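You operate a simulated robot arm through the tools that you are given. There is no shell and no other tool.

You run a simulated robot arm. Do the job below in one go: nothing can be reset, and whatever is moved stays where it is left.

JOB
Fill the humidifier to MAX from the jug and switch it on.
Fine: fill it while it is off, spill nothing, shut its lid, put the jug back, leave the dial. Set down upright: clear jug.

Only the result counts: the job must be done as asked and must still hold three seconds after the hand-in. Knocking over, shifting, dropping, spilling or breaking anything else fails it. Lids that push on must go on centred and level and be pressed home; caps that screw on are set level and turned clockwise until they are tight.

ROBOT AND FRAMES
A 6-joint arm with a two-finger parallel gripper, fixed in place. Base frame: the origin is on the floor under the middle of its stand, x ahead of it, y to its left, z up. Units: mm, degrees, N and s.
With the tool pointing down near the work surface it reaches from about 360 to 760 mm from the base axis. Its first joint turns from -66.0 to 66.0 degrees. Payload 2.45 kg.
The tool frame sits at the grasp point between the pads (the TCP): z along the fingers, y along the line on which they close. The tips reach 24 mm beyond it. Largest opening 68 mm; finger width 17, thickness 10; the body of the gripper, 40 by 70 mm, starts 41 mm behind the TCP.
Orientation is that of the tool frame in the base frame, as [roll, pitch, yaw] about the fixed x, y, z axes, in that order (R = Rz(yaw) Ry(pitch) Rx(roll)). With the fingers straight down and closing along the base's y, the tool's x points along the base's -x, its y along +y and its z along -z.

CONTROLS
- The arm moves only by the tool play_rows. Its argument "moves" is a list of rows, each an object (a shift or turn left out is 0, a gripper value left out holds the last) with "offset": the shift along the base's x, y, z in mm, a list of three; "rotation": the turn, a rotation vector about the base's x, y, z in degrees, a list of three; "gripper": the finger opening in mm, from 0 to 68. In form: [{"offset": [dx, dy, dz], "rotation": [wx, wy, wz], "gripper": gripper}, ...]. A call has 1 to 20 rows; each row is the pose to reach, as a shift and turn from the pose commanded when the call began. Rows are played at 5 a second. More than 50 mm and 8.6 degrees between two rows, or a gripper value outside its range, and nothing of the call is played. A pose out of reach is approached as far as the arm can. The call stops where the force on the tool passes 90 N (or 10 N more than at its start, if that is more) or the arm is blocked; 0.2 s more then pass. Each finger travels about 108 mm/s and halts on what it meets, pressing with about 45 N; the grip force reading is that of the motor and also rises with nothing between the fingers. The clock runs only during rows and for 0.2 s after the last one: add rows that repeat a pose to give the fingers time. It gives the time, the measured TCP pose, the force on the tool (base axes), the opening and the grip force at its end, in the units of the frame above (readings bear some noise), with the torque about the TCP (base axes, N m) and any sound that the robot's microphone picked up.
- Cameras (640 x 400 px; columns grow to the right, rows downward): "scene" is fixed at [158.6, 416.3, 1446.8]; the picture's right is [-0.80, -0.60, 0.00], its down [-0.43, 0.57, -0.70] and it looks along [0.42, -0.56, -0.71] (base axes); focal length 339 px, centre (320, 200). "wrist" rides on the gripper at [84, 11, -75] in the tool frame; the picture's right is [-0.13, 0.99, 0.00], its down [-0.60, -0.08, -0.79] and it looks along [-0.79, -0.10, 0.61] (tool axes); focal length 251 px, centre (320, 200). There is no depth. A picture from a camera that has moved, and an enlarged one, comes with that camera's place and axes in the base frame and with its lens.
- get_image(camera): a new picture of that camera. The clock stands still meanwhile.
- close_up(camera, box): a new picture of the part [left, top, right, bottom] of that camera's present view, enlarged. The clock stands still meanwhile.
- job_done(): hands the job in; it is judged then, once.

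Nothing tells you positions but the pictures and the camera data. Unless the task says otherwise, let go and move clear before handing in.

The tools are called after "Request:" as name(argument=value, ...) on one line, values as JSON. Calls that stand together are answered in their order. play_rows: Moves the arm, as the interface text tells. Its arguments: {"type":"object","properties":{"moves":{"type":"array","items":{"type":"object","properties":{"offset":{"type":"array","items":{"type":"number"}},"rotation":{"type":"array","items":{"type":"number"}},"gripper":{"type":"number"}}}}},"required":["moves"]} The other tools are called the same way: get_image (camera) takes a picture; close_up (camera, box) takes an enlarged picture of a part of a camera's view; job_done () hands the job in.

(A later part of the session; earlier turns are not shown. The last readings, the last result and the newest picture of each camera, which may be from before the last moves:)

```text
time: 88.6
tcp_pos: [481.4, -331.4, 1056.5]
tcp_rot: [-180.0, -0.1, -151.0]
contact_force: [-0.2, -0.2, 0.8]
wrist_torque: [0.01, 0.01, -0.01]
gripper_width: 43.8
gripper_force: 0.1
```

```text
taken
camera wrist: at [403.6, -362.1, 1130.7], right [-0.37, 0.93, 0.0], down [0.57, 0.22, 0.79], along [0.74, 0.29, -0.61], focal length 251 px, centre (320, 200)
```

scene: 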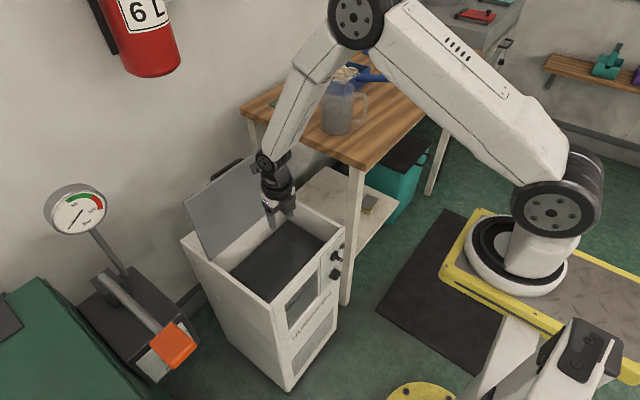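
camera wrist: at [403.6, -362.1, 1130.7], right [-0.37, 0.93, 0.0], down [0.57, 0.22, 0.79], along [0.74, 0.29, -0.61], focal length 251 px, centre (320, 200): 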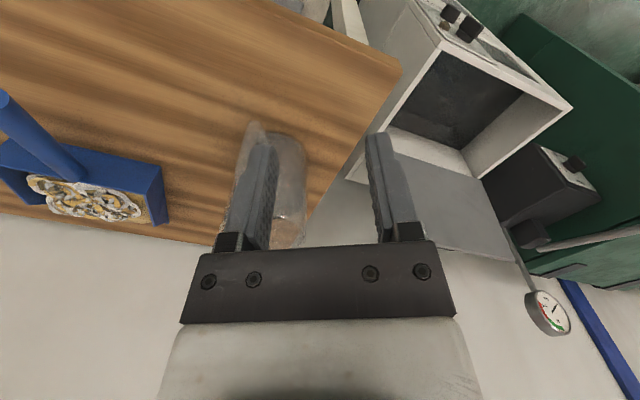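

The jug is where I left it. I'll repeat the approach to its handle.

Request:
play_rows(moves=[{"offset": [0, -20, 0], "rotation": [4.04, -7.29, 0]}, {"offset": [0, -40, 0], "rotation": [8.08, -14.58, 0]}, {"offset": [5, -55, 0], "rotation": [12.12, -21.87, 0]}, {"offset": [10, -69, -5], "rotation": [16.16, -29.16, 0]}, {"offset": [20, -73, -15], "rotation": [20.2, -36.45, 0]}, {"offset": [34.5, -74.4, -30], "rotation": [24.25, -43.75, 0]}, {"offset": [34.5, -74.4, -35.7], "rotation": [24.25, -43.75, 0]}, {"offset": [34.5, -74.4, -35.7], "rotation": [24.25, -43.75, 0]}])

Request:
play_rows(moves=[{"offset": [10.1, 5.6, -9.6]}, {"offset": [20.1, 11.1, -19.3]}, {"offset": [30.2, 16.7, -28.9]}, {"offset": [40.2, 22.3, -38.6]}, {"offset": [40.2, 22.3, -38.6]}])

Request:
close_up(camera="wrist", box=[220, 60, 420, 250])

Request:
close_up(camera="scene", box=[300, 60, 420, 150])

```text
time: 90.4
tcp_pos: [515.9, -404.3, 1018.4]
tcp_rot: [-180.0, 50.0, -150.9]
contact_force: [-0.2, -0.3, 0.0]
wrist_torque: [0.04, -0.01, 0.0]
gripper_width: 43.9
gripper_force: 0.0
```

```text
time: 91.6
tcp_pos: [557.0, -381.7, 980.5]
tcp_rot: [180.0, 50.0, -151.1]
contact_force: [-0.6, -0.5, 0.6]
wrist_torque: [0.01, -0.03, 0.0]
gripper_width: 43.9
gripper_force: 0.1
```

```text
2.11 times, centred on (320, 155) of wrist
camera zoom: at [454.6, -427.1, 964.2], right [-0.41, 0.91, 0.1], down [-0.15, -0.18, 0.97], along [0.9, 0.38, 0.21], focal length 529 px, centre (320, 295)
```

zoom: 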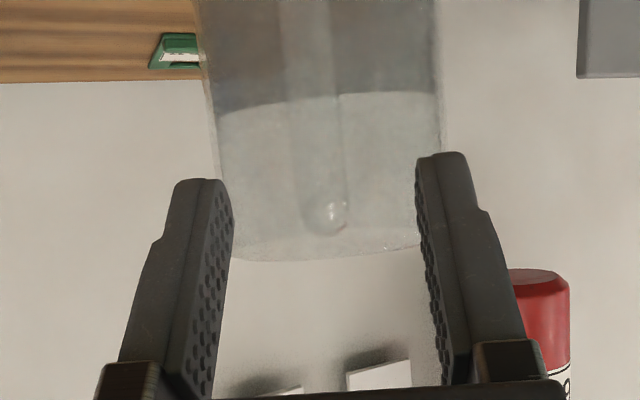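

```text
4.44 times, centred on (360, 105) of scene
camera zoom: at [158.6, 416.3, 1446.8], right [-0.8, -0.6, 0.0], down [-0.43, 0.57, -0.7], along [0.42, -0.56, -0.71], focal length 1507 px, centre (142, 622)
```

zoom: 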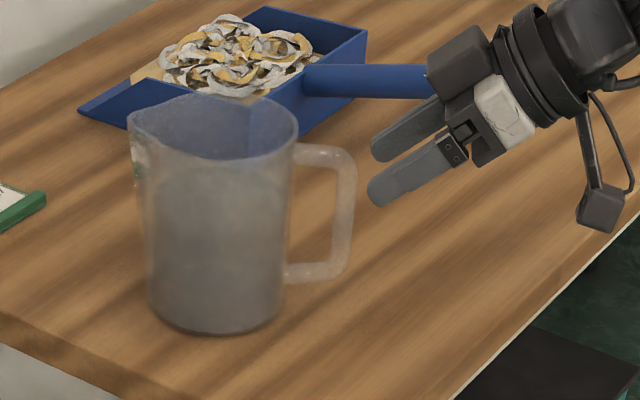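

Request:
play_rows(moves=[{"offset": [6.4, 3.4, -6.1]}, {"offset": [12.8, 6.8, -12.2]}, {"offset": [19.2, 10.1, -18.3]}, {"offset": [25.6, 13.3, -24.2]}, {"offset": [25.6, 13.3, -24.2]}])

Request:
close_up(camera="wrist", box=[220, 60, 420, 250])

```text
time: 92.8
tcp_pos: [581.9, -368.5, 957.0]
tcp_rot: [179.9, 50.0, -151.1]
contact_force: [0.4, 0.0, -0.7]
wrist_torque: [0.06, 0.01, 0.03]
gripper_width: 44.1
gripper_force: 0.0
```

```text
2.11 times, centred on (320, 155) of wrist
camera zoom: at [479.8, -414.2, 940.8], right [-0.41, 0.91, 0.1], down [-0.15, -0.18, 0.97], along [0.9, 0.38, 0.21], focal length 529 px, centre (320, 295)
```

zoom: 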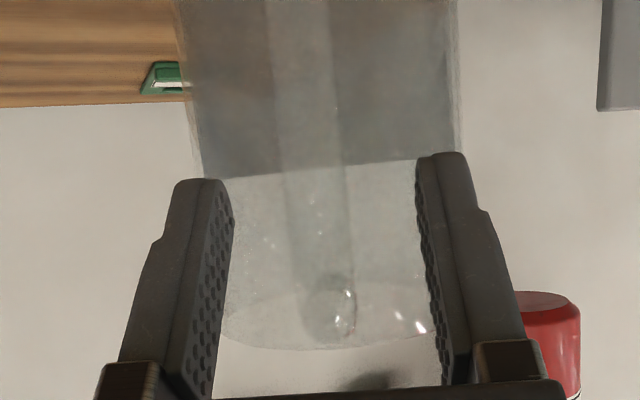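

The handle sits centred between the pads. I'll close, then lift.

Request:
play_rows(moves=[{"offset": [0, 0, 0], "gripper": 30}, {"offset": [0, 0, 0], "gripper": 20}, {"offset": [0, 0, 0], "gripper": 12}, {"offset": [0, 0, 0], "gripper": 4}, {"offset": [0, 0, 0], "gripper": 0}, {"offset": [0, 0, 0], "gripper": 0}, {"offset": [0, 0, 2]}, {"offset": [0, 0, 5]}, {"offset": [0, 0, 9]}, {"offset": [0, 0, 14]}, {"offset": [0, 0, 20]}, {"offset": [0, 0, 20]}])

Request:
close_up(camera="scene", box=[300, 60, 420, 150])

```text
time: 95.4
tcp_pos: [582.7, -369.4, 977.3]
tcp_rot: [179.9, 50.1, -151.0]
contact_force: [0.8, 0.4, -5.4]
wrist_torque: [-0.2, 0.38, -0.01]
gripper_width: 13.7
gripper_force: 33.0
```

```text
4.44 times, centred on (360, 105) of scene
camera zoom: at [158.8, 416.2, 1446.8], right [-0.8, -0.6, 0.0], down [-0.43, 0.57, -0.7], along [0.42, -0.56, -0.71], focal length 1507 px, centre (142, 622)
```

zoom: 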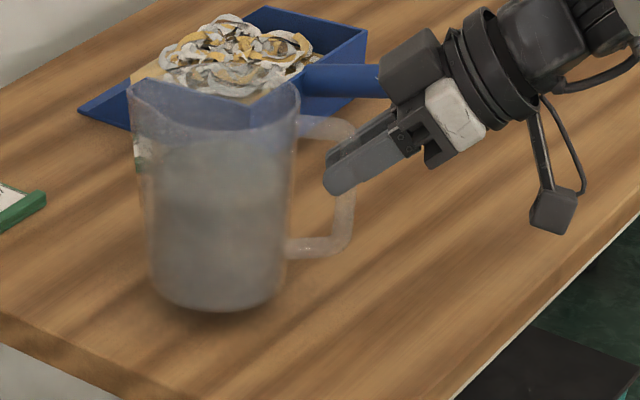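

The grip holds, jug level. I'll carry it back to the start-of-pour pose over the tank.

Request:
play_rows(moves=[{"offset": [-1, 6, 4]}, {"offset": [-3, 20, 8]}, {"offset": [-5, 42, 8]}, {"offset": [-8, 66, 8]}, {"offset": [-11, 90, 8]}, {"offset": [-13, 114, 8]}, {"offset": [-16, 138, 8]}, {"offset": [-19, 162, 8]}, {"offset": [-21, 186, 8]}, {"offset": [-24, 210, 8]}, {"offset": [-27, 234, 8]}, {"offset": [-29, 258, 8]}, {"offset": [-32, 280, 4]}, {"offset": [-34, 298, -4]}, {"offset": [-35, 308, -18]}, {"offset": [-35, 310, -34]}, {"offset": [-35, 310, -50]}, {"offset": [-35, 310, -60]}, {"offset": [-35, 310, -60]}])

Request:
get_image(camera="scene")

```text
time: 99.4
tcp_pos: [546.3, -59.4, 916.0]
tcp_rot: [180.0, 50.0, -150.9]
contact_force: [-0.3, 0.2, -4.9]
wrist_torque: [-0.17, 0.37, 0.02]
gripper_width: 13.4
gripper_force: 33.9
```

```text
taken
```

scene: 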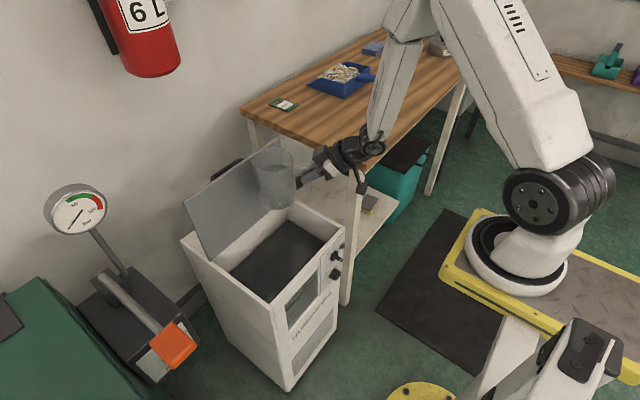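

Position is good. I'll tilt back up to 44°, just short of where flow stopped last time.

Request:
play_rows(moves=[{"offset": [-8.6, 0.5, 0.5], "rotation": [-0.97, 1.75, 0]}, {"offset": [-17.3, 1, 1], "rotation": [-1.94, 3.5, 0]}, {"offset": [-26.3, 1.4, 1.5], "rotation": [-2.91, 5.25, 0]}, {"offset": [-35.3, 1.8, 2], "rotation": [-3.88, 7, 0]}, {"offset": [-49.3, 5, 1], "rotation": [-5.82, 10.5, 0]}, {"offset": [-60.9, 8.4, -1], "rotation": [-7.76, 14, 0]}, {"offset": [-65.3, 10.8, -10], "rotation": [-9.7, 17.5, 0]}, {"offset": [-69.2, 14.4, -21], "rotation": [-11.64, 21, 0]}, {"offset": [-67.4, 15.4, -28], "rotation": [-13.58, 24.5, 0]}, {"offset": [-66.2, 16, -30], "rotation": [-14.55, 26.25, 0]}, {"offset": [-65.1, 16.6, -31.5], "rotation": [-15.52, 28, 0]}, {"offset": [-63.7, 17.4, -31], "rotation": [-16.49, 29.75, 0]}, {"offset": [-62.3, 18.2, -30], "rotation": [-17.46, 31.5, 0]}, {"offset": [-60.6, 19.2, -30.5], "rotation": [-18.43, 33.25, 0]}, {"offset": [-58.9, 20.1, -31], "rotation": [-19.4, 35, 0]}, {"offset": [-57, 21.2, -30.5], "rotation": [-20.37, 36.75, 0]}, {"offset": [-55.1, 22.2, -30], "rotation": [-21.34, 38.5, 0]}, {"offset": [-55.1, 22.2, -30], "rotation": [-21.34, 38.5, 0]}])

Request:
close_up(camera="scene", box=[250, 140, 350, 270])

Request:
close_up(camera="scene", box=[240, 258, 264, 280])

```text
time: 103.2
tcp_pos: [492.4, -37.3, 886.2]
tcp_rot: [180.0, 6.0, -151.0]
contact_force: [0.3, 0.0, -6.0]
wrist_torque: [-0.07, 0.13, 0.03]
gripper_width: 13.6
gripper_force: 33.9
```

```text
3.08 times, centred on (300, 205) of scene
camera zoom: at [158.7, 416.3, 1446.8], right [-0.8, -0.6, 0.0], down [-0.43, 0.57, -0.7], along [0.42, -0.56, -0.71], focal length 1043 px, centre (382, 185)
```

zoom: 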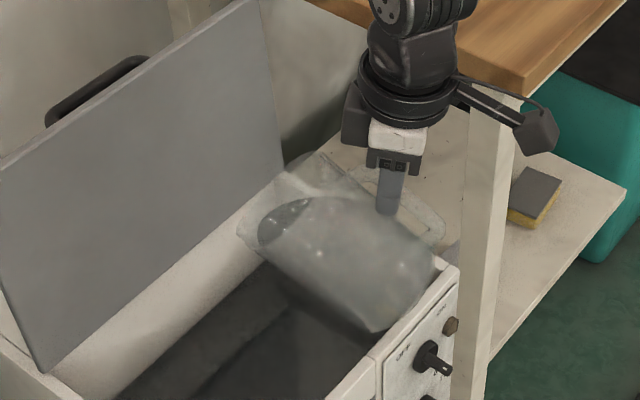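

```text
16.00 times, centred on (252, 269) of scene
camera zoom: at [158.7, 416.3, 1446.8], right [-0.8, -0.6, 0.0], down [-0.43, 0.57, -0.7], along [0.42, -0.56, -0.71], focal length 5424 px, centre (1408, -904)
```

zoom: 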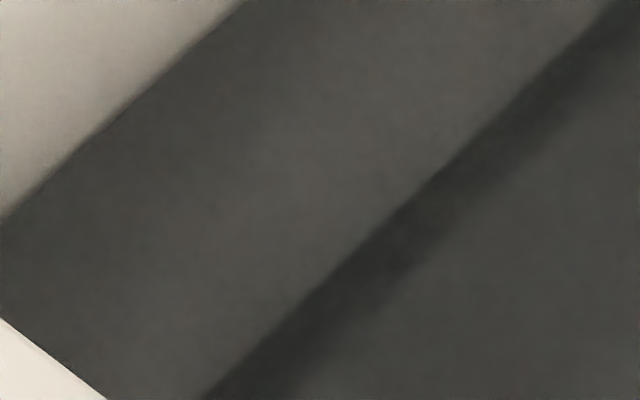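

No flow yet and the waterline is unchanged. I'll tilt on to 52° and hold.

Request:
play_rows(moves=[{"offset": [2.8, 1.5, -1], "rotation": [-1.21, 2.19, 0]}, {"offset": [5.6, 3.1, 0], "rotation": [-2.43, 4.38, 0]}, {"offset": [5.6, 3.1, 0], "rotation": [-2.43, 4.38, 0]}, {"offset": [7.4, 4.1, 1.3], "rotation": [-3.15, 5.69, 0]}, {"offset": [9.3, 5.2, 2.7], "rotation": [-3.88, 7, 0]}, {"offset": [9.3, 5.2, 2.7], "rotation": [-3.88, 7, 0]}, {"offset": [9.3, 5.2, 2.7], "rotation": [-3.88, 7, 0]}, {"offset": [9.3, 5.2, 2.7], "rotation": [-3.88, 7, 0]}, {"offset": [9.3, 5.2, 2.7], "rotation": [-3.88, 7, 0]}, {"offset": [9.3, 5.2, 2.7], "rotation": [-3.88, 7, 0]}, {"offset": [9.3, 5.2, 2.7], "rotation": [-3.88, 7, 0]}])

Request:
close_up(camera="scene", box=[250, 140, 350, 270])

Request:
close_up(camera="scene", box=[240, 258, 264, 280])

```text
time: 105.6
tcp_pos: [501.5, -32.2, 887.3]
tcp_rot: [179.9, -2.0, -151.0]
contact_force: [0.5, 0.0, -4.8]
wrist_torque: [-0.03, 0.08, -0.03]
gripper_width: 13.7
gripper_force: 33.1
```

```text
3.08 times, centred on (300, 205) of scene
camera zoom: at [158.7, 416.3, 1446.8], right [-0.8, -0.6, 0.0], down [-0.43, 0.57, -0.7], along [0.42, -0.56, -0.71], focal length 1043 px, centre (382, 185)
```

zoom: 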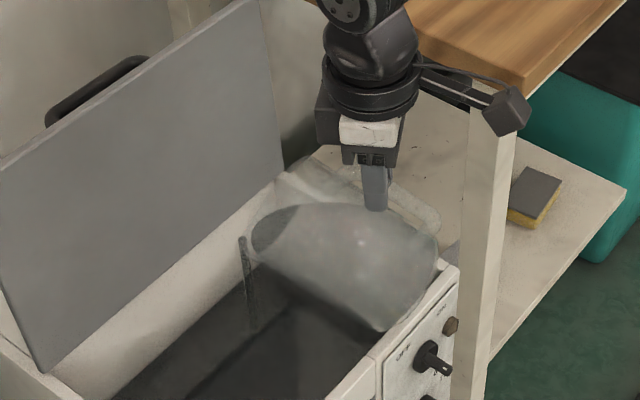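

```text
16.00 times, centred on (252, 269) of scene
camera zoom: at [158.7, 416.3, 1446.8], right [-0.8, -0.6, 0.0], down [-0.43, 0.57, -0.7], along [0.42, -0.56, -0.71], focal length 5424 px, centre (1408, -904)
```

zoom: 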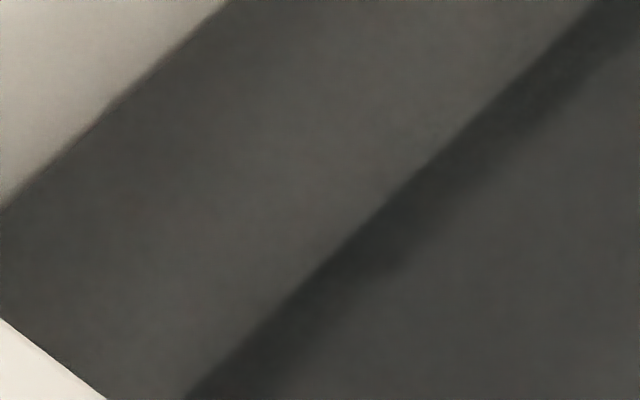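

The waterline moved up about 3 mm. I'll tilt to 57° and hold.

Request:
play_rows(moves=[{"offset": [1.6, 0.9, 0.7], "rotation": [-0.6, 1.1, 0]}, {"offset": [3.3, 1.8, 1.4], "rotation": [-1.21, 2.19, 0]}, {"offset": [3.3, 1.8, 1.4], "rotation": [-1.21, 2.19, 0]}, {"offset": [5, 2.7, 2.2], "rotation": [-1.82, 3.28, 0]}, {"offset": [6.7, 3.7, 3], "rotation": [-2.43, 4.38, 0]}, {"offset": [6.7, 3.7, 3], "rotation": [-2.43, 4.38, 0]}, {"offset": [6.7, 3.7, 3], "rotation": [-2.43, 4.38, 0]}, {"offset": [6.7, 3.7, 3], "rotation": [-2.43, 4.38, 0]}, {"offset": [6.7, 3.7, 3], "rotation": [-2.43, 4.38, 0]}, {"offset": [6.7, 3.7, 3], "rotation": [-2.43, 4.38, 0]}, {"offset": [6.7, 3.7, 3], "rotation": [-2.43, 4.38, 0]}])

Request:
close_up(camera="scene", box=[250, 140, 350, 270])

Request:
close_up(camera="scene", box=[240, 258, 264, 280])

```text
time: 108.0
tcp_pos: [508.8, -27.9, 892.5]
tcp_rot: [-179.9, -6.9, -151.0]
contact_force: [0.6, -0.5, -5.0]
wrist_torque: [-0.03, 0.04, -0.01]
gripper_width: 13.7
gripper_force: 33.6
```

```text
3.08 times, centred on (300, 205) of scene
camera zoom: at [158.7, 416.3, 1446.8], right [-0.8, -0.6, 0.0], down [-0.43, 0.57, -0.7], along [0.42, -0.56, -0.71], focal length 1043 px, centre (382, 185)
```

zoom: 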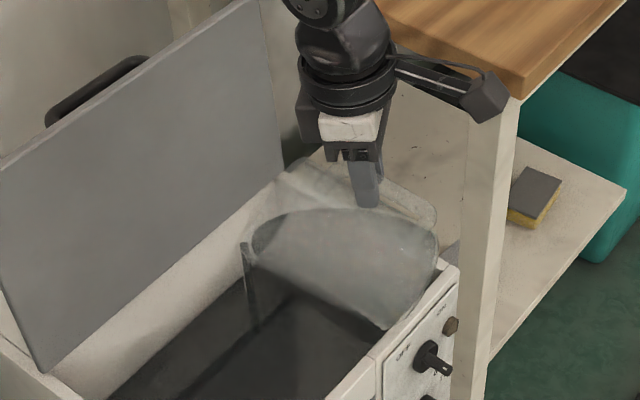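

```text
16.00 times, centred on (252, 269) of scene
camera zoom: at [158.7, 416.3, 1446.8], right [-0.8, -0.6, 0.0], down [-0.43, 0.57, -0.7], along [0.42, -0.56, -0.71], focal length 5424 px, centre (1408, -904)
```

zoom: 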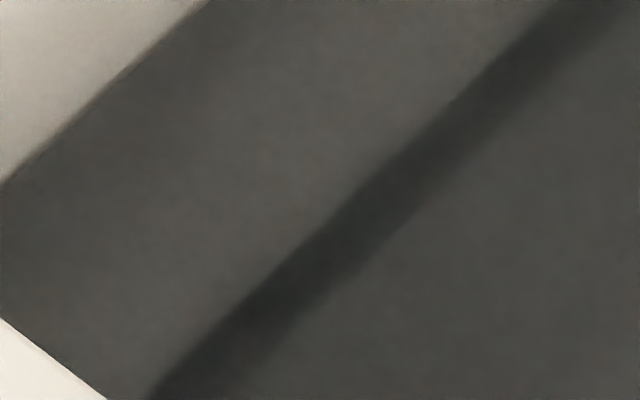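

About two thirds of the missing rise is done. I'll tilt to 60° and hold.

Request:
play_rows(moves=[{"offset": [1.5, 0.8, 0.4], "rotation": [-0.485, 0.875, 0]}, {"offset": [3, 1.6, 0.8], "rotation": [-0.97, 1.75, 0]}, {"offset": [4.4, 2.4, 1.1], "rotation": [-1.455, 2.625, 0]}, {"offset": [4.4, 2.4, 1.1], "rotation": [-1.455, 2.625, 0]}, {"offset": [4.4, 2.4, 1.1], "rotation": [-1.455, 2.625, 0]}, {"offset": [4.4, 2.4, 1.1], "rotation": [-1.455, 2.625, 0]}, {"offset": [4.4, 2.4, 1.1], "rotation": [-1.455, 2.625, 0]}])

Request:
close_up(camera="scene", box=[240, 258, 264, 280])

Request:
close_up(camera="scene", box=[250, 140, 350, 270])

```text
time: 109.6
tcp_pos: [513.1, -26.0, 893.2]
tcp_rot: [180.0, -10.1, -151.1]
contact_force: [0.4, -0.6, -4.1]
wrist_torque: [-0.03, 0.0, 0.01]
gripper_width: 13.7
gripper_force: 33.7
```

```text
16.00 times, centred on (252, 269) of scene
camera zoom: at [158.7, 416.3, 1446.8], right [-0.8, -0.6, 0.0], down [-0.43, 0.57, -0.7], along [0.42, -0.56, -0.71], focal length 5424 px, centre (1408, -904)
```

zoom: 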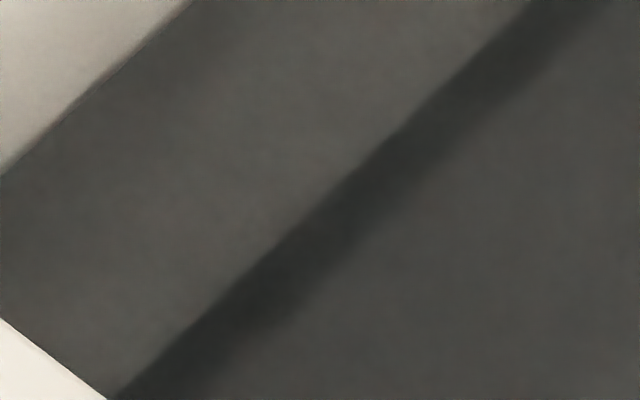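

```text
3.08 times, centred on (300, 205) of scene
camera zoom: at [158.7, 416.3, 1446.8], right [-0.8, -0.6, 0.0], down [-0.43, 0.57, -0.7], along [0.42, -0.56, -0.71], focal length 1043 px, centre (382, 185)
```

zoom: 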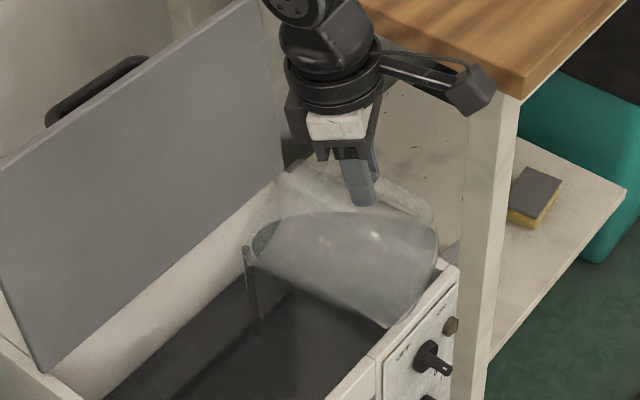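

Request:
play_rows(moves=[{"offset": [0, 0, 0]}, {"offset": [0, 0, 0]}, {"offset": [0, 0, 0]}, {"offset": [0, 0, 0]}, {"offset": [0, 0, 0]}, {"offset": [0, 0, 0]}])

Request:
close_up(camera="scene", box=[240, 258, 264, 280])

Request:
close_up(camera="scene", box=[250, 140, 350, 270])

```text
time: 111.0
tcp_pos: [512.9, -25.8, 892.3]
tcp_rot: [-180.0, -9.9, -151.0]
contact_force: [0.1, 0.9, -3.8]
wrist_torque: [0.02, -0.01, 0.01]
gripper_width: 13.4
gripper_force: 33.8
```

```text
16.00 times, centred on (252, 269) of scene
camera zoom: at [158.7, 416.3, 1446.8], right [-0.8, -0.6, 0.0], down [-0.43, 0.57, -0.7], along [0.42, -0.56, -0.71], focal length 5424 px, centre (1408, -904)
```

zoom: 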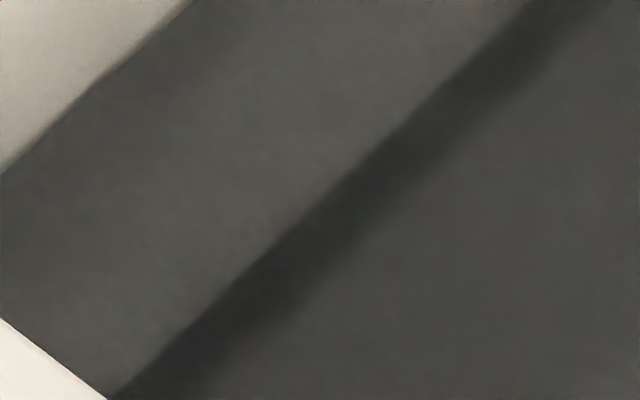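

```text
3.08 times, centred on (300, 205) of scene
camera zoom: at [158.7, 416.3, 1446.8], right [-0.8, -0.6, 0.0], down [-0.43, 0.57, -0.7], along [0.42, -0.56, -0.71], focal length 1043 px, centre (382, 185)
```

zoom: 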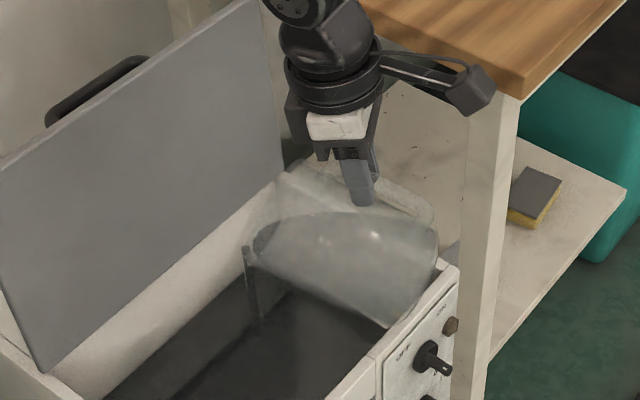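

Only about 2–2.5 mm is still missing. I'll add 2° and let the flow settle.

Request:
play_rows(moves=[{"offset": [1.5, 0.8, 0.6], "rotation": [-0.485, 0.875, 0]}, {"offset": [3.1, 1.7, 1.2], "rotation": [-0.97, 1.75, 0]}, {"offset": [3.1, 1.7, 1.2], "rotation": [-0.97, 1.75, 0]}, {"offset": [3.1, 1.7, 1.2], "rotation": [-0.97, 1.75, 0]}, {"offset": [3.1, 1.7, 1.2], "rotation": [-0.97, 1.75, 0]}, {"offset": [3.1, 1.7, 1.2], "rotation": [-0.97, 1.75, 0]}, {"offset": [3.1, 1.7, 1.2], "rotation": [-0.97, 1.75, 0]}, {"offset": [3.1, 1.7, 1.2], "rotation": [-0.97, 1.75, 0]}])

Request:
close_up(camera="scene", box=[240, 258, 264, 280])

Request:
close_up(camera="scene", box=[250, 140, 350, 270])

```text
time: 112.8
tcp_pos: [515.8, -24.6, 894.6]
tcp_rot: [-180.0, -12.0, -151.0]
contact_force: [0.9, 0.7, -4.5]
wrist_torque: [-0.01, 0.01, 0.0]
gripper_width: 13.4
gripper_force: 33.1
```

```text
16.00 times, centred on (252, 269) of scene
camera zoom: at [158.7, 416.3, 1446.8], right [-0.8, -0.6, 0.0], down [-0.43, 0.57, -0.7], along [0.42, -0.56, -0.71], focal length 5424 px, centre (1408, -904)
```

zoom: 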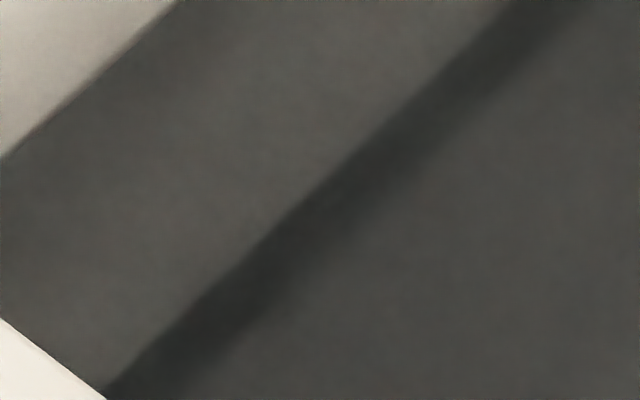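

```text
3.08 times, centred on (300, 205) of scene
camera zoom: at [158.7, 416.3, 1446.8], right [-0.8, -0.6, 0.0], down [-0.43, 0.57, -0.7], along [0.42, -0.56, -0.71], focal length 1043 px, centre (382, 185)
```

zoom: 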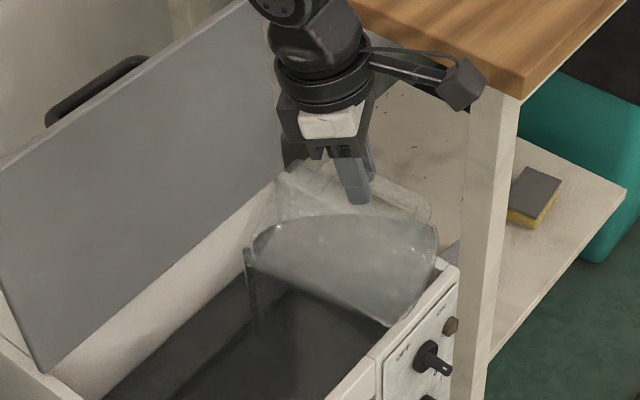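

The waterline has reached the target. I'll tilt back now to stop the flow, then bring the jug upright.

Request:
play_rows(moves=[{"offset": [-7.1, -3.9, -2.6], "rotation": [2.43, -4.38, 0]}, {"offset": [-14.2, -7.8, -5.3], "rotation": [4.85, -8.75, 0]}, {"offset": [-17.9, -9.9, -8], "rotation": [6.31, -11.38, 0]}, {"offset": [-23.5, -13, -8], "rotation": [8.73, -15.75, 0]}, {"offset": [-27.3, -15.1, -9.4], "rotation": [10.67, -19.25, 0]}, {"offset": [-30.7, -17, -8], "rotation": [12.61, -22.75, 0]}, {"offset": [-33.5, -18.6, -9.4], "rotation": [14.55, -26.25, 0]}, {"offset": [-35.8, -19.8, -6.3], "rotation": [16.49, -29.75, 0]}, {"offset": [-37.6, -20.8, 1], "rotation": [18.43, -33.25, 0]}, {"offset": [-33.7, -24.4, 12], "rotation": [20.37, -36.75, 0]}, {"offset": [-29.3, -26.8, 21], "rotation": [22.31, -40.25, 0]}, {"offset": [-29.3, -26.8, 21], "rotation": [22.31, -40.25, 0]}])

Request:
play_rows(moves=[{"offset": [6, -1.6, 0.3], "rotation": [0.97, -1.75, 0]}, {"offset": [12, -3.3, 0.5], "rotation": [1.94, -3.5, 0]}, {"offset": [18.8, -5, 0.8], "rotation": [2.91, -5.25, 0]}, {"offset": [25.6, -6.6, 1], "rotation": [3.88, -7, 0]}, {"offset": [34.3, -7, 0.5], "rotation": [4.85, -8.75, 0]}, {"offset": [43, -7.5, 0], "rotation": [5.82, -10.5, 0]}, {"offset": [52.3, -8, -0.5], "rotation": [6.79, -12.25, 0]}, {"offset": [61.6, -8.4, 0], "rotation": [7.76, -14, 0]}, {"offset": [61.6, -8.4, 5], "rotation": [7.76, -14, 0]}, {"offset": [61.6, -8.4, 5], "rotation": [7.76, -14, 0]}])

Request:
get_image(camera="scene")

Request:
close_up(camera="scene", box=[240, 258, 264, 280])

```text
time: 115.4
tcp_pos: [486.2, -50.8, 916.0]
tcp_rot: [-179.9, 34.0, -151.1]
contact_force: [0.1, 0.7, -3.1]
wrist_torque: [-0.1, 0.19, 0.02]
gripper_width: 13.5
gripper_force: 33.1
out of reach, approached as far as the arm can: row 7
```

```text
time: 117.6
tcp_pos: [547.8, -58.5, 920.2]
tcp_rot: [-179.9, 49.9, -151.0]
contact_force: [0.0, -0.2, -3.5]
wrist_torque: [-0.14, 0.29, 0.0]
gripper_width: 13.2
gripper_force: 33.5
```

```text
taken
```

scene: 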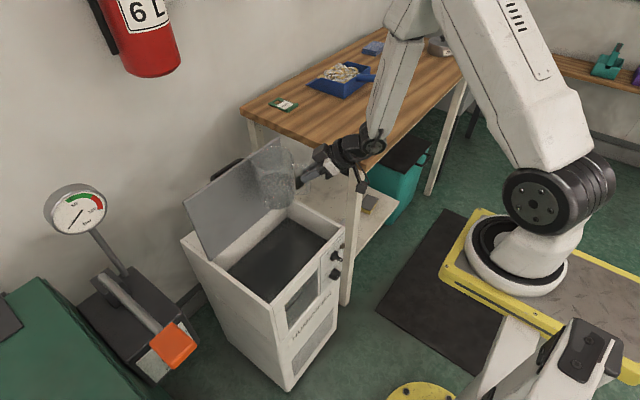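

```text
16.00 times, centred on (252, 269) of scene
camera zoom: at [158.7, 416.3, 1446.8], right [-0.8, -0.6, 0.0], down [-0.43, 0.57, -0.7], along [0.42, -0.56, -0.71], focal length 5424 px, centre (1408, -904)
```

zoom: 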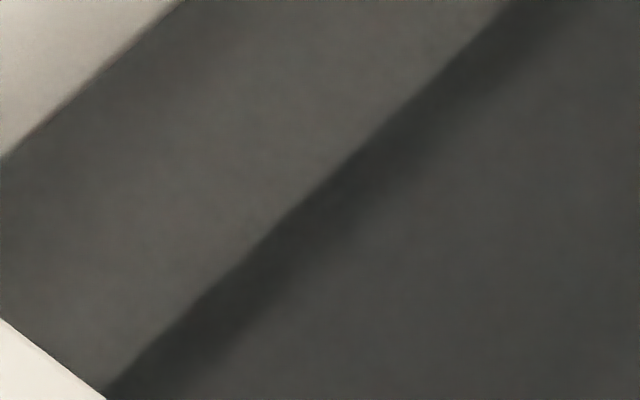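

The waterline holds at the target. I'll carry the jug back to its place on the table.

Request:
play_rows(moves=[{"offset": [0, 0, 10]}, {"offset": [0, 0, 25]}, {"offset": [0, -5, 42]}, {"offset": [0, -15, 55]}, {"offset": [1, -32, 64]}, {"offset": [3, -54, 66]}, {"offset": [5, -78, 66]}, {"offset": [8, -102, 66]}, {"offset": [10, -126, 66]}, {"offset": [13, -150, 66]}, {"offset": [16, -174, 66]}, {"offset": [18, -198, 66]}, {"offset": [21, -222, 66]}, {"offset": [24, -246, 66]}, {"offset": [27, -268, 66]}, {"offset": [30, -288, 64]}, {"offset": [33, -303, 58]}, {"offset": [35, -310.5, 50]}, {"offset": [35, -310.5, 43]}, {"offset": [35, -310.5, 43]}])

Request:
close_up(camera="scene", box=[300, 60, 420, 150])

```text
time: 121.8
tcp_pos: [583.2, -371.2, 963.2]
tcp_rot: [-180.0, 50.0, -151.1]
contact_force: [-0.9, 0.5, -3.6]
wrist_torque: [-0.15, 0.22, 0.03]
gripper_width: 13.5
gripper_force: 33.4
```

```text
4.44 times, centred on (360, 105) of scene
camera zoom: at [158.7, 416.2, 1446.8], right [-0.8, -0.6, 0.0], down [-0.43, 0.57, -0.7], along [0.42, -0.56, -0.71], focal length 1507 px, centre (142, 622)
```

zoom: 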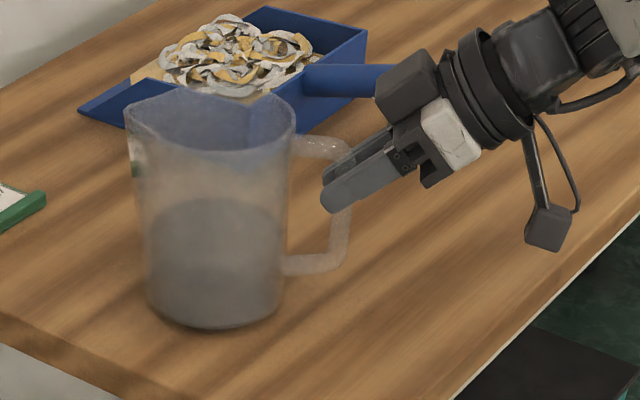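

Request:
play_rows(moves=[{"offset": [-0.8, 1.2, -1.5]}, {"offset": [-0.8, 1.2, -3]}, {"offset": [-0.8, 1.2, -4.5]}, {"offset": [-0.8, 1.2, -5.8]}, {"offset": [-0.8, 1.2, -5.8]}])

Request:
close_up(camera="scene", box=[300, 60, 420, 150])

```text
time: 123.0
tcp_pos: [583.1, -368.0, 956.8]
tcp_rot: [-179.9, 50.1, -151.0]
contact_force: [-0.3, -0.2, -2.5]
wrist_torque: [0.03, -0.04, 0.02]
gripper_width: 13.3
gripper_force: 33.1
```

```text
4.44 times, centred on (360, 105) of scene
camera zoom: at [158.7, 416.3, 1446.8], right [-0.8, -0.6, 0.0], down [-0.43, 0.57, -0.7], along [0.42, -0.56, -0.71], focal length 1507 px, centre (142, 622)
```

zoom: 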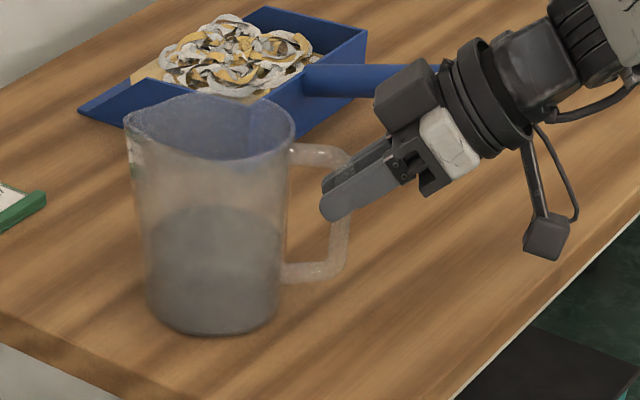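

The jug stands on the table again. I'll release it and back away.

Request:
play_rows(moves=[{"offset": [0, 0, -0.3], "gripper": 18}, {"offset": [0, 0, -0.3], "gripper": 30}, {"offset": [0, 0, -0.3], "gripper": 44}, {"offset": [0, 0, -0.3], "gripper": 44}])

Request:
play_rows(moves=[{"offset": [-6.7, -3.7, 6.4]}, {"offset": [-20, -11.1, 19.2]}, {"offset": [-40, -22.2, 38.5]}, {"offset": [-60, -33, 58]}, {"offset": [-75, -35, 85]}, {"offset": [-75, -35, 85]}])

Request:
close_up(camera="scene", box=[300, 60, 420, 150])

Request:
close_up(camera="scene", box=[230, 215, 330, 305])

```text
time: 124.0
tcp_pos: [583.3, -368.1, 956.5]
tcp_rot: [180.0, 50.0, -151.1]
contact_force: [-0.3, -0.4, 0.0]
wrist_torque: [0.07, 0.01, 0.01]
gripper_width: 44.0
gripper_force: 0.0
```

```text
time: 125.4
tcp_pos: [506.7, -405.1, 1041.3]
tcp_rot: [179.9, 49.9, -151.0]
contact_force: [0.5, 0.4, -0.3]
wrist_torque: [-0.02, 0.01, 0.0]
gripper_width: 44.1
gripper_force: 0.2
```

```text
4.44 times, centred on (360, 105) of scene
camera zoom: at [158.6, 416.3, 1446.8], right [-0.8, -0.6, 0.0], down [-0.43, 0.57, -0.7], along [0.42, -0.56, -0.71], focal length 1507 px, centre (142, 622)
```

zoom: 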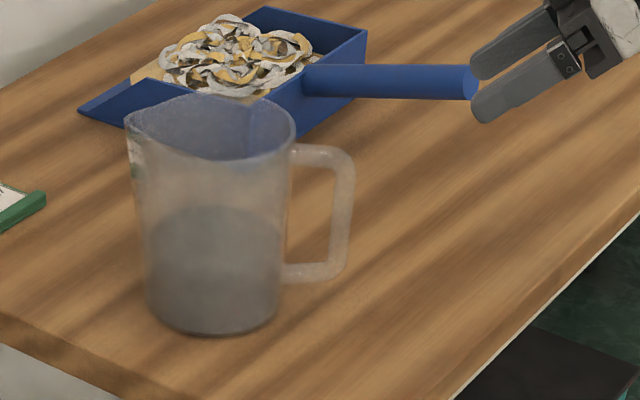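

```text
4.44 times, centred on (280, 260) of scene
camera zoom: at [158.6, 416.3, 1446.8], right [-0.8, -0.6, 0.0], down [-0.43, 0.57, -0.7], along [0.42, -0.56, -0.71], focal length 1507 px, centre (498, -67)
```

zoom: 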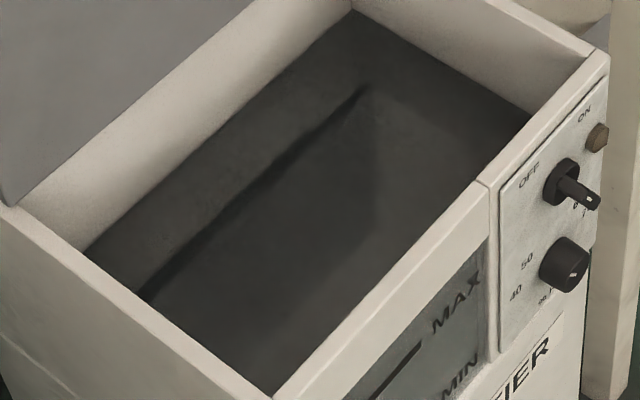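

The jug is upright in its place. I'll level the tool and turn it again for another look from inside the tank.

Request:
play_rows(moves=[{"offset": [0, 10, 5], "rotation": [-4.04, 7.29, 0]}, {"offset": [-5, 20, 10], "rotation": [-8.08, 14.58, 0]}, {"offset": [-10, 35, 10], "rotation": [-12.12, 21.87, 0]}, {"offset": [-15, 50, 10], "rotation": [-16.16, 29.16, 0]}, {"offset": [-20, 65, 10], "rotation": [-20.2, 36.45, 0]}, {"offset": [-25, 80, 10], "rotation": [-24.25, 43.75, 0]}, {"offset": [-25, 80, 10], "rotation": [-24.25, 43.75, 0]}])

Request:
play_rows(moves=[{"offset": [0, 20, 0], "rotation": [0, 0, 8]}, {"offset": [2, 40, -2], "rotation": [0, 0, 16]}, {"offset": [4, 60, -4], "rotation": [0, 0, 24]}, {"offset": [6, 80, -6], "rotation": [0, 0, 32]}, {"offset": [8, 100, -8], "rotation": [0, 0, 40]}, {"offset": [10, 120, -10], "rotation": [0, 0, 48]}, {"offset": [12, 140, -12], "rotation": [0, 0, 56]}, {"offset": [14, 160, -14], "rotation": [0, 0, 64]}, {"offset": [16, 180, -16], "rotation": [0, 0, 72]}, {"offset": [18, 200, -18], "rotation": [0, 0, 80]}, {"offset": [20, 220, -20], "rotation": [0, 0, 88]}, {"offset": [22, 240, -22], "rotation": [0, 0, 96]}, {"offset": [24, 260, -24], "rotation": [0, 0, 104]}, {"offset": [26, 280, -26], "rotation": [0, 0, 112]}, {"offset": [28, 300, -28], "rotation": [0, 0, 120]}, {"offset": [30, 320, -30], "rotation": [0, 0, 128]}, {"offset": [32, 340, -32], "rotation": [0, 0, 136]}, {"offset": [34, 355, -35], "rotation": [0, 0, 143]}, {"offset": [34, 362, -35], "rotation": [0, 0, 143]}, {"offset": [34, 362, -35], "rotation": [0, 0, 143]}])

Request:
get_image(camera="scene")

```text
time: 127.0
tcp_pos: [482.6, -323.3, 1052.4]
tcp_rot: [-179.9, -0.1, -151.0]
contact_force: [-0.4, 0.0, 0.3]
wrist_torque: [-0.02, -0.02, -0.02]
gripper_width: 44.1
gripper_force: 0.0
```

```text
time: 131.2
tcp_pos: [517.6, 38.5, 1016.6]
tcp_rot: [180.0, 0.0, -8.0]
contact_force: [-0.1, -0.1, 0.6]
wrist_torque: [0.0, -0.03, 0.01]
gripper_width: 43.9
gripper_force: 0.1
```

```text
taken
```

scene: 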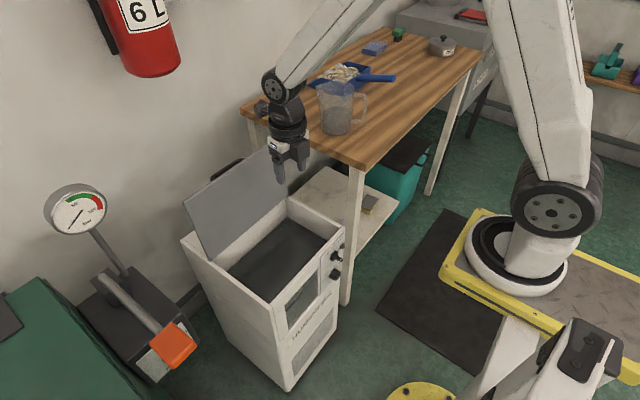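

Request:
play_rows(moves=[{"offset": [10, 0, -30]}, {"offset": [22, 0, -70]}, {"offset": [34, 0, -110]}, {"offset": [43, 0.5, -150]}, {"offset": [43, 0.5, -168]}, {"offset": [43, 0.5, -168]}])

Request:
close_up(camera="wrist", box=[230, 40, 400, 130])

Request:
close_up(camera="wrist", box=[255, 75, 305, 110])

Request:
play_rows(moves=[{"offset": [0, 0, -30]}, {"offset": [0, 0, -60]}, {"offset": [0, 0, -80]}, {"offset": [0, 0, -80]}, {"offset": [0, 0, -80]}])

Request:
close_up(camera="wrist", box=[230, 60, 390, 160])

Request:
close_up(camera="wrist", box=[255, 110, 305, 145])

```text
time: 132.6
tcp_pos: [560.1, 38.8, 847.6]
tcp_rot: [180.0, 0.1, -8.0]
contact_force: [0.2, 0.6, -0.7]
wrist_torque: [0.03, 0.0, -0.02]
gripper_width: 43.9
gripper_force: 0.0
```

```text
3.76 times, centred on (315, 85) of wrist
camera zoom: at [642.2, 15.2, 924.1], right [-0.27, -0.96, 0.0], down [-0.59, 0.16, 0.79], along [-0.76, 0.21, -0.61], focal length 947 px, centre (339, 633)
```

zoom: 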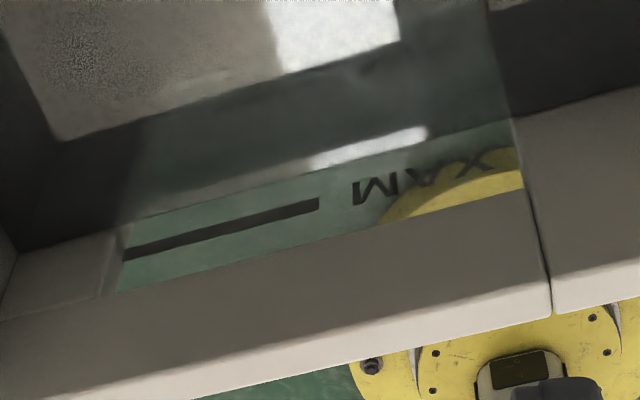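

```text
11.43 times, centred on (280, 92) of wrist
camera zoom: at [642.2, 15.2, 924.1], right [-0.27, -0.96, 0.0], down [-0.59, 0.16, 0.79], along [-0.76, 0.21, -0.61], focal length 2874 px, centre (777, 1429)
```

zoom: 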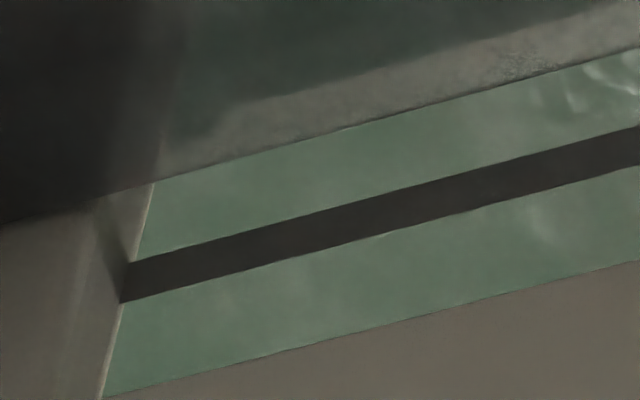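

```text
time: 133.8
tcp_pos: [559.4, 37.4, 769.7]
tcp_rot: [180.0, 0.1, -7.9]
contact_force: [-0.9, 0.1, -0.5]
wrist_torque: [0.01, -0.02, 0.02]
gripper_width: 44.0
gripper_force: 0.0
```

```text
4.00 times, centred on (310, 110) of wrist
camera zoom: at [641.0, 15.4, 844.4], right [-0.27, -0.96, 0.0], down [-0.59, 0.16, 0.79], along [-0.76, 0.21, -0.61], focal length 1006 px, centre (360, 560)
```

zoom: 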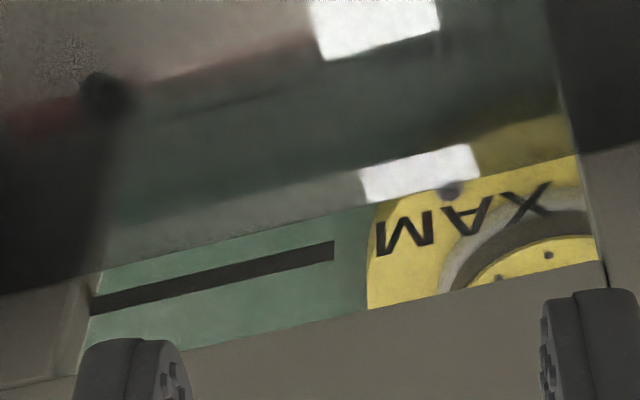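

```text
11.43 times, centred on (280, 128) of wrist
camera zoom: at [641.0, 15.4, 844.4], right [-0.27, -0.96, 0.0], down [-0.59, 0.16, 0.79], along [-0.76, 0.21, -0.61], focal length 2874 px, centre (777, 1029)
```

zoom: 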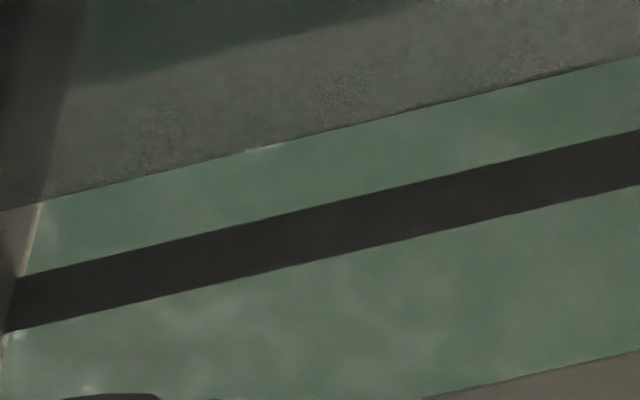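

The waterline now coincides with the MAX mark (both near z 609 by the two inside views). Next is the lid: I'll rise, turn the tool 90° for the handle bar, and go above it.

Request:
play_rows(moves=[{"offset": [0, 0, 35]}, {"offset": [0, 0, 75]}, {"offset": [0, -1, 115]}, {"offset": [0, -2, 155]}, {"offset": [0, -4, 195]}, {"offset": [0, -6, 230]}, {"offset": [0, -8, 255]}, {"offset": [0, -8, 255]}])

Request:
play_rows(moves=[{"offset": [10, 0, 0], "rotation": [0, 0, -8.2], "gripper": 34}, {"offset": [20, 0, 0], "rotation": [0, 0, -16.4]}, {"offset": [30, 0, 0], "rotation": [0, 0, -24.6]}, {"offset": [40, 0, 0], "rotation": [0, 0, -32.8]}, {"offset": [50, 0, 0], "rotation": [0, 0, -41]}, {"offset": [60, 0, 0], "rotation": [0, 0, -49.2]}, {"offset": [70, 0, 0], "rotation": [0, 0, -57.4]}, {"offset": [80, 0, 0], "rotation": [0, 0, -65.6]}, {"offset": [90, 0, 0], "rotation": [0, 0, -73.8]}, {"offset": [100, 0, 0], "rotation": [0, 0, -82]}, {"offset": [110, 0, 0], "rotation": [0, 0, -82]}, {"offset": [110, 0, 0], "rotation": [0, 0, -82]}])

Request:
get_image(camera="wrist")

Request:
get_image(camera="scene")

```text
time: 135.6
tcp_pos: [559.0, 30.8, 1024.4]
tcp_rot: [179.9, 0.0, -8.0]
contact_force: [-0.6, -0.4, 0.3]
wrist_torque: [-0.03, 0.05, -0.02]
gripper_width: 44.0
gripper_force: 0.0
```

```text
time: 138.2
tcp_pos: [669.0, 30.2, 1024.1]
tcp_rot: [-180.0, 0.0, -90.1]
contact_force: [-0.7, 0.4, 0.0]
wrist_torque: [0.03, 0.0, 0.0]
gripper_width: 34.1
gripper_force: 0.1
```

```text
taken
camera wrist: at [659.0, -54.0, 1099.4], right [-0.99, 0.13, 0.0], down [0.08, 0.6, 0.79], along [0.1, 0.79, -0.61], focal length 251 px, centre (320, 200)
```

wrist: 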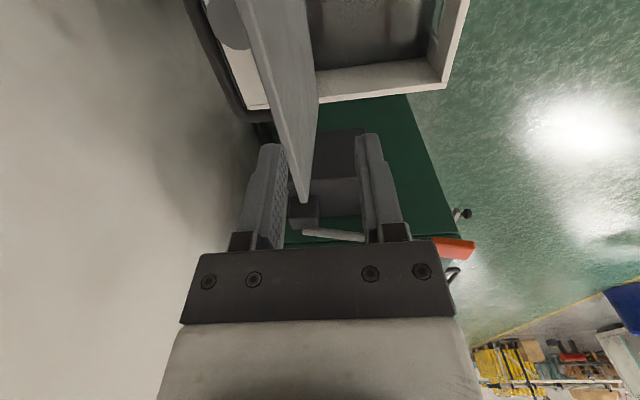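

```text
taken
```

scene: 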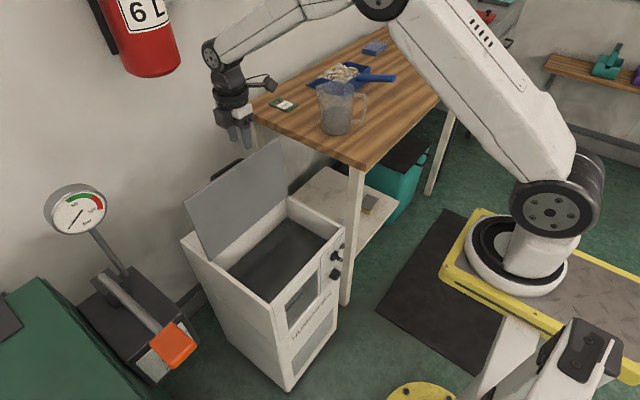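

The lid is unchanged. I'll move above the bar and tilt 7° forward, parallel to the lid.

Request:
play_rows(moves=[{"offset": [25, 0, 5], "rotation": [0, -2, 0]}, {"offset": [50, -1, 0], "rotation": [0, -4, 0]}, {"offset": [68, -1, -15], "rotation": [0, -6.8, 0]}, {"offset": [76.5, -1, -39], "rotation": [0, -6.8, 0]}, {"offset": [76.5, -1, -39], "rotation": [0, -6.8, 0]}])

Request:
get_image(camera="wrist")

```text
time: 139.4
tcp_pos: [746.2, 29.2, 986.0]
tcp_rot: [-173.2, 0.0, -90.0]
contact_force: [-1.5, -0.3, 0.7]
wrist_torque: [0.01, 0.0, -0.01]
gripper_width: 34.0
gripper_force: 0.0
```

```text
taken
camera wrist: at [727.2, -55.0, 1058.8], right [-0.98, 0.13, -0.12], down [-0.02, 0.6, 0.8], along [0.17, 0.79, -0.59], focal length 251 px, centre (320, 200)
```

wrist: 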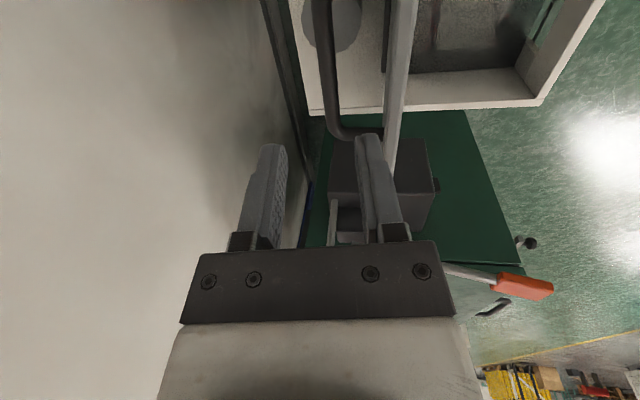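

Request:
play_rows(moves=[{"offset": [2.2, 0, -20]}, {"offset": [4.5, 0, -40]}, {"offset": [6.7, 0, -60]}, {"offset": [6.7, 0, -60]}])

Request:
get_image(camera="wrist")

```text
time: 140.4
tcp_pos: [752.4, 30.5, 923.2]
tcp_rot: [-173.2, 0.0, -90.0]
contact_force: [-0.2, -0.3, -0.5]
wrist_torque: [-0.02, -0.01, -0.01]
gripper_width: 33.9
gripper_force: 0.0
```

```text
taken
camera wrist: at [733.2, -54.8, 998.0], right [-0.98, 0.13, -0.12], down [-0.02, 0.6, 0.8], along [0.17, 0.79, -0.59], focal length 251 px, centre (320, 200)
```

wrist: 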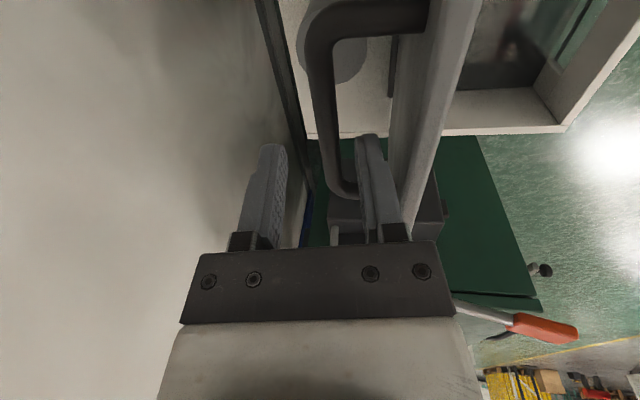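

The bar is between the fingers. I'll go the last bit down, narrow the fingers loosely, and start swinging the lid back past vertical.

Request:
play_rows(moves=[{"offset": [1.3, 0, -11]}, {"offset": [2.6, 0, -22]}, {"offset": [2.6, 0, -22], "gripper": 26}, {"offset": [2.6, 0, -22], "gripper": 20}, {"offset": [2.6, 0, -22], "gripper": 20}])

Request:
play_rows(moves=[{"offset": [-7, 0, 2.4], "rotation": [0, 1.5, 0]}, {"offset": [-14, 0, 4.6], "rotation": [0, 3, 0]}, {"offset": [-21, 0, 6.4], "rotation": [0, 4.5, 0]}, {"offset": [-28, 0, 7.8], "rotation": [0, 6, 0]}, {"offset": [-28, 0, 7.8], "rotation": [0, 6, 0]}])

Request:
get_image(camera="wrist")

Request:
close_up(camera="scene", box=[160, 110, 370, 310])

```text
time: 141.6
tcp_pos: [756.2, 29.8, 904.5]
tcp_rot: [-173.2, 0.0, -90.1]
contact_force: [-1.1, 0.1, -1.8]
wrist_torque: [-0.03, 0.03, -0.02]
gripper_width: 20.9
gripper_force: 1.0
```

```text
time: 142.8
tcp_pos: [726.9, 29.9, 911.1]
tcp_rot: [-179.2, -0.1, -89.9]
contact_force: [0.3, -0.1, -0.5]
wrist_torque: [0.01, -0.04, 0.0]
gripper_width: 20.9
gripper_force: 0.6
```

```text
taken
camera wrist: at [715.3, -55.0, 986.0], right [-0.99, 0.13, -0.01], down [0.07, 0.6, 0.79], along [0.11, 0.79, -0.61], focal length 251 px, centre (320, 200)
```

wrist: 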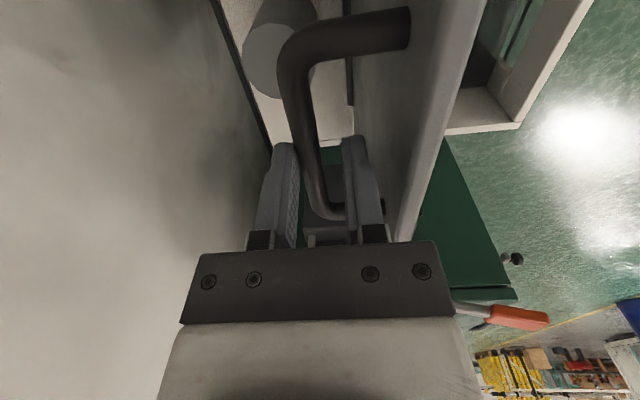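

```text
2.00 times, centred on (265, 210) of scene
camera zoom: at [158.7, 416.3, 1446.8], right [-0.8, -0.6, 0.0], down [-0.43, 0.57, -0.7], along [0.42, -0.56, -0.71], focal length 678 px, centre (430, 180)
```

zoom: 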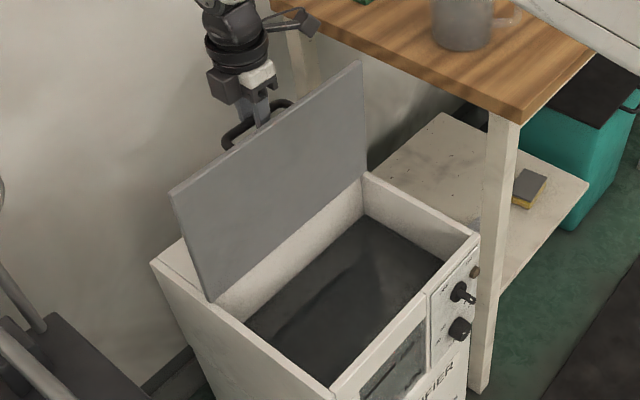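

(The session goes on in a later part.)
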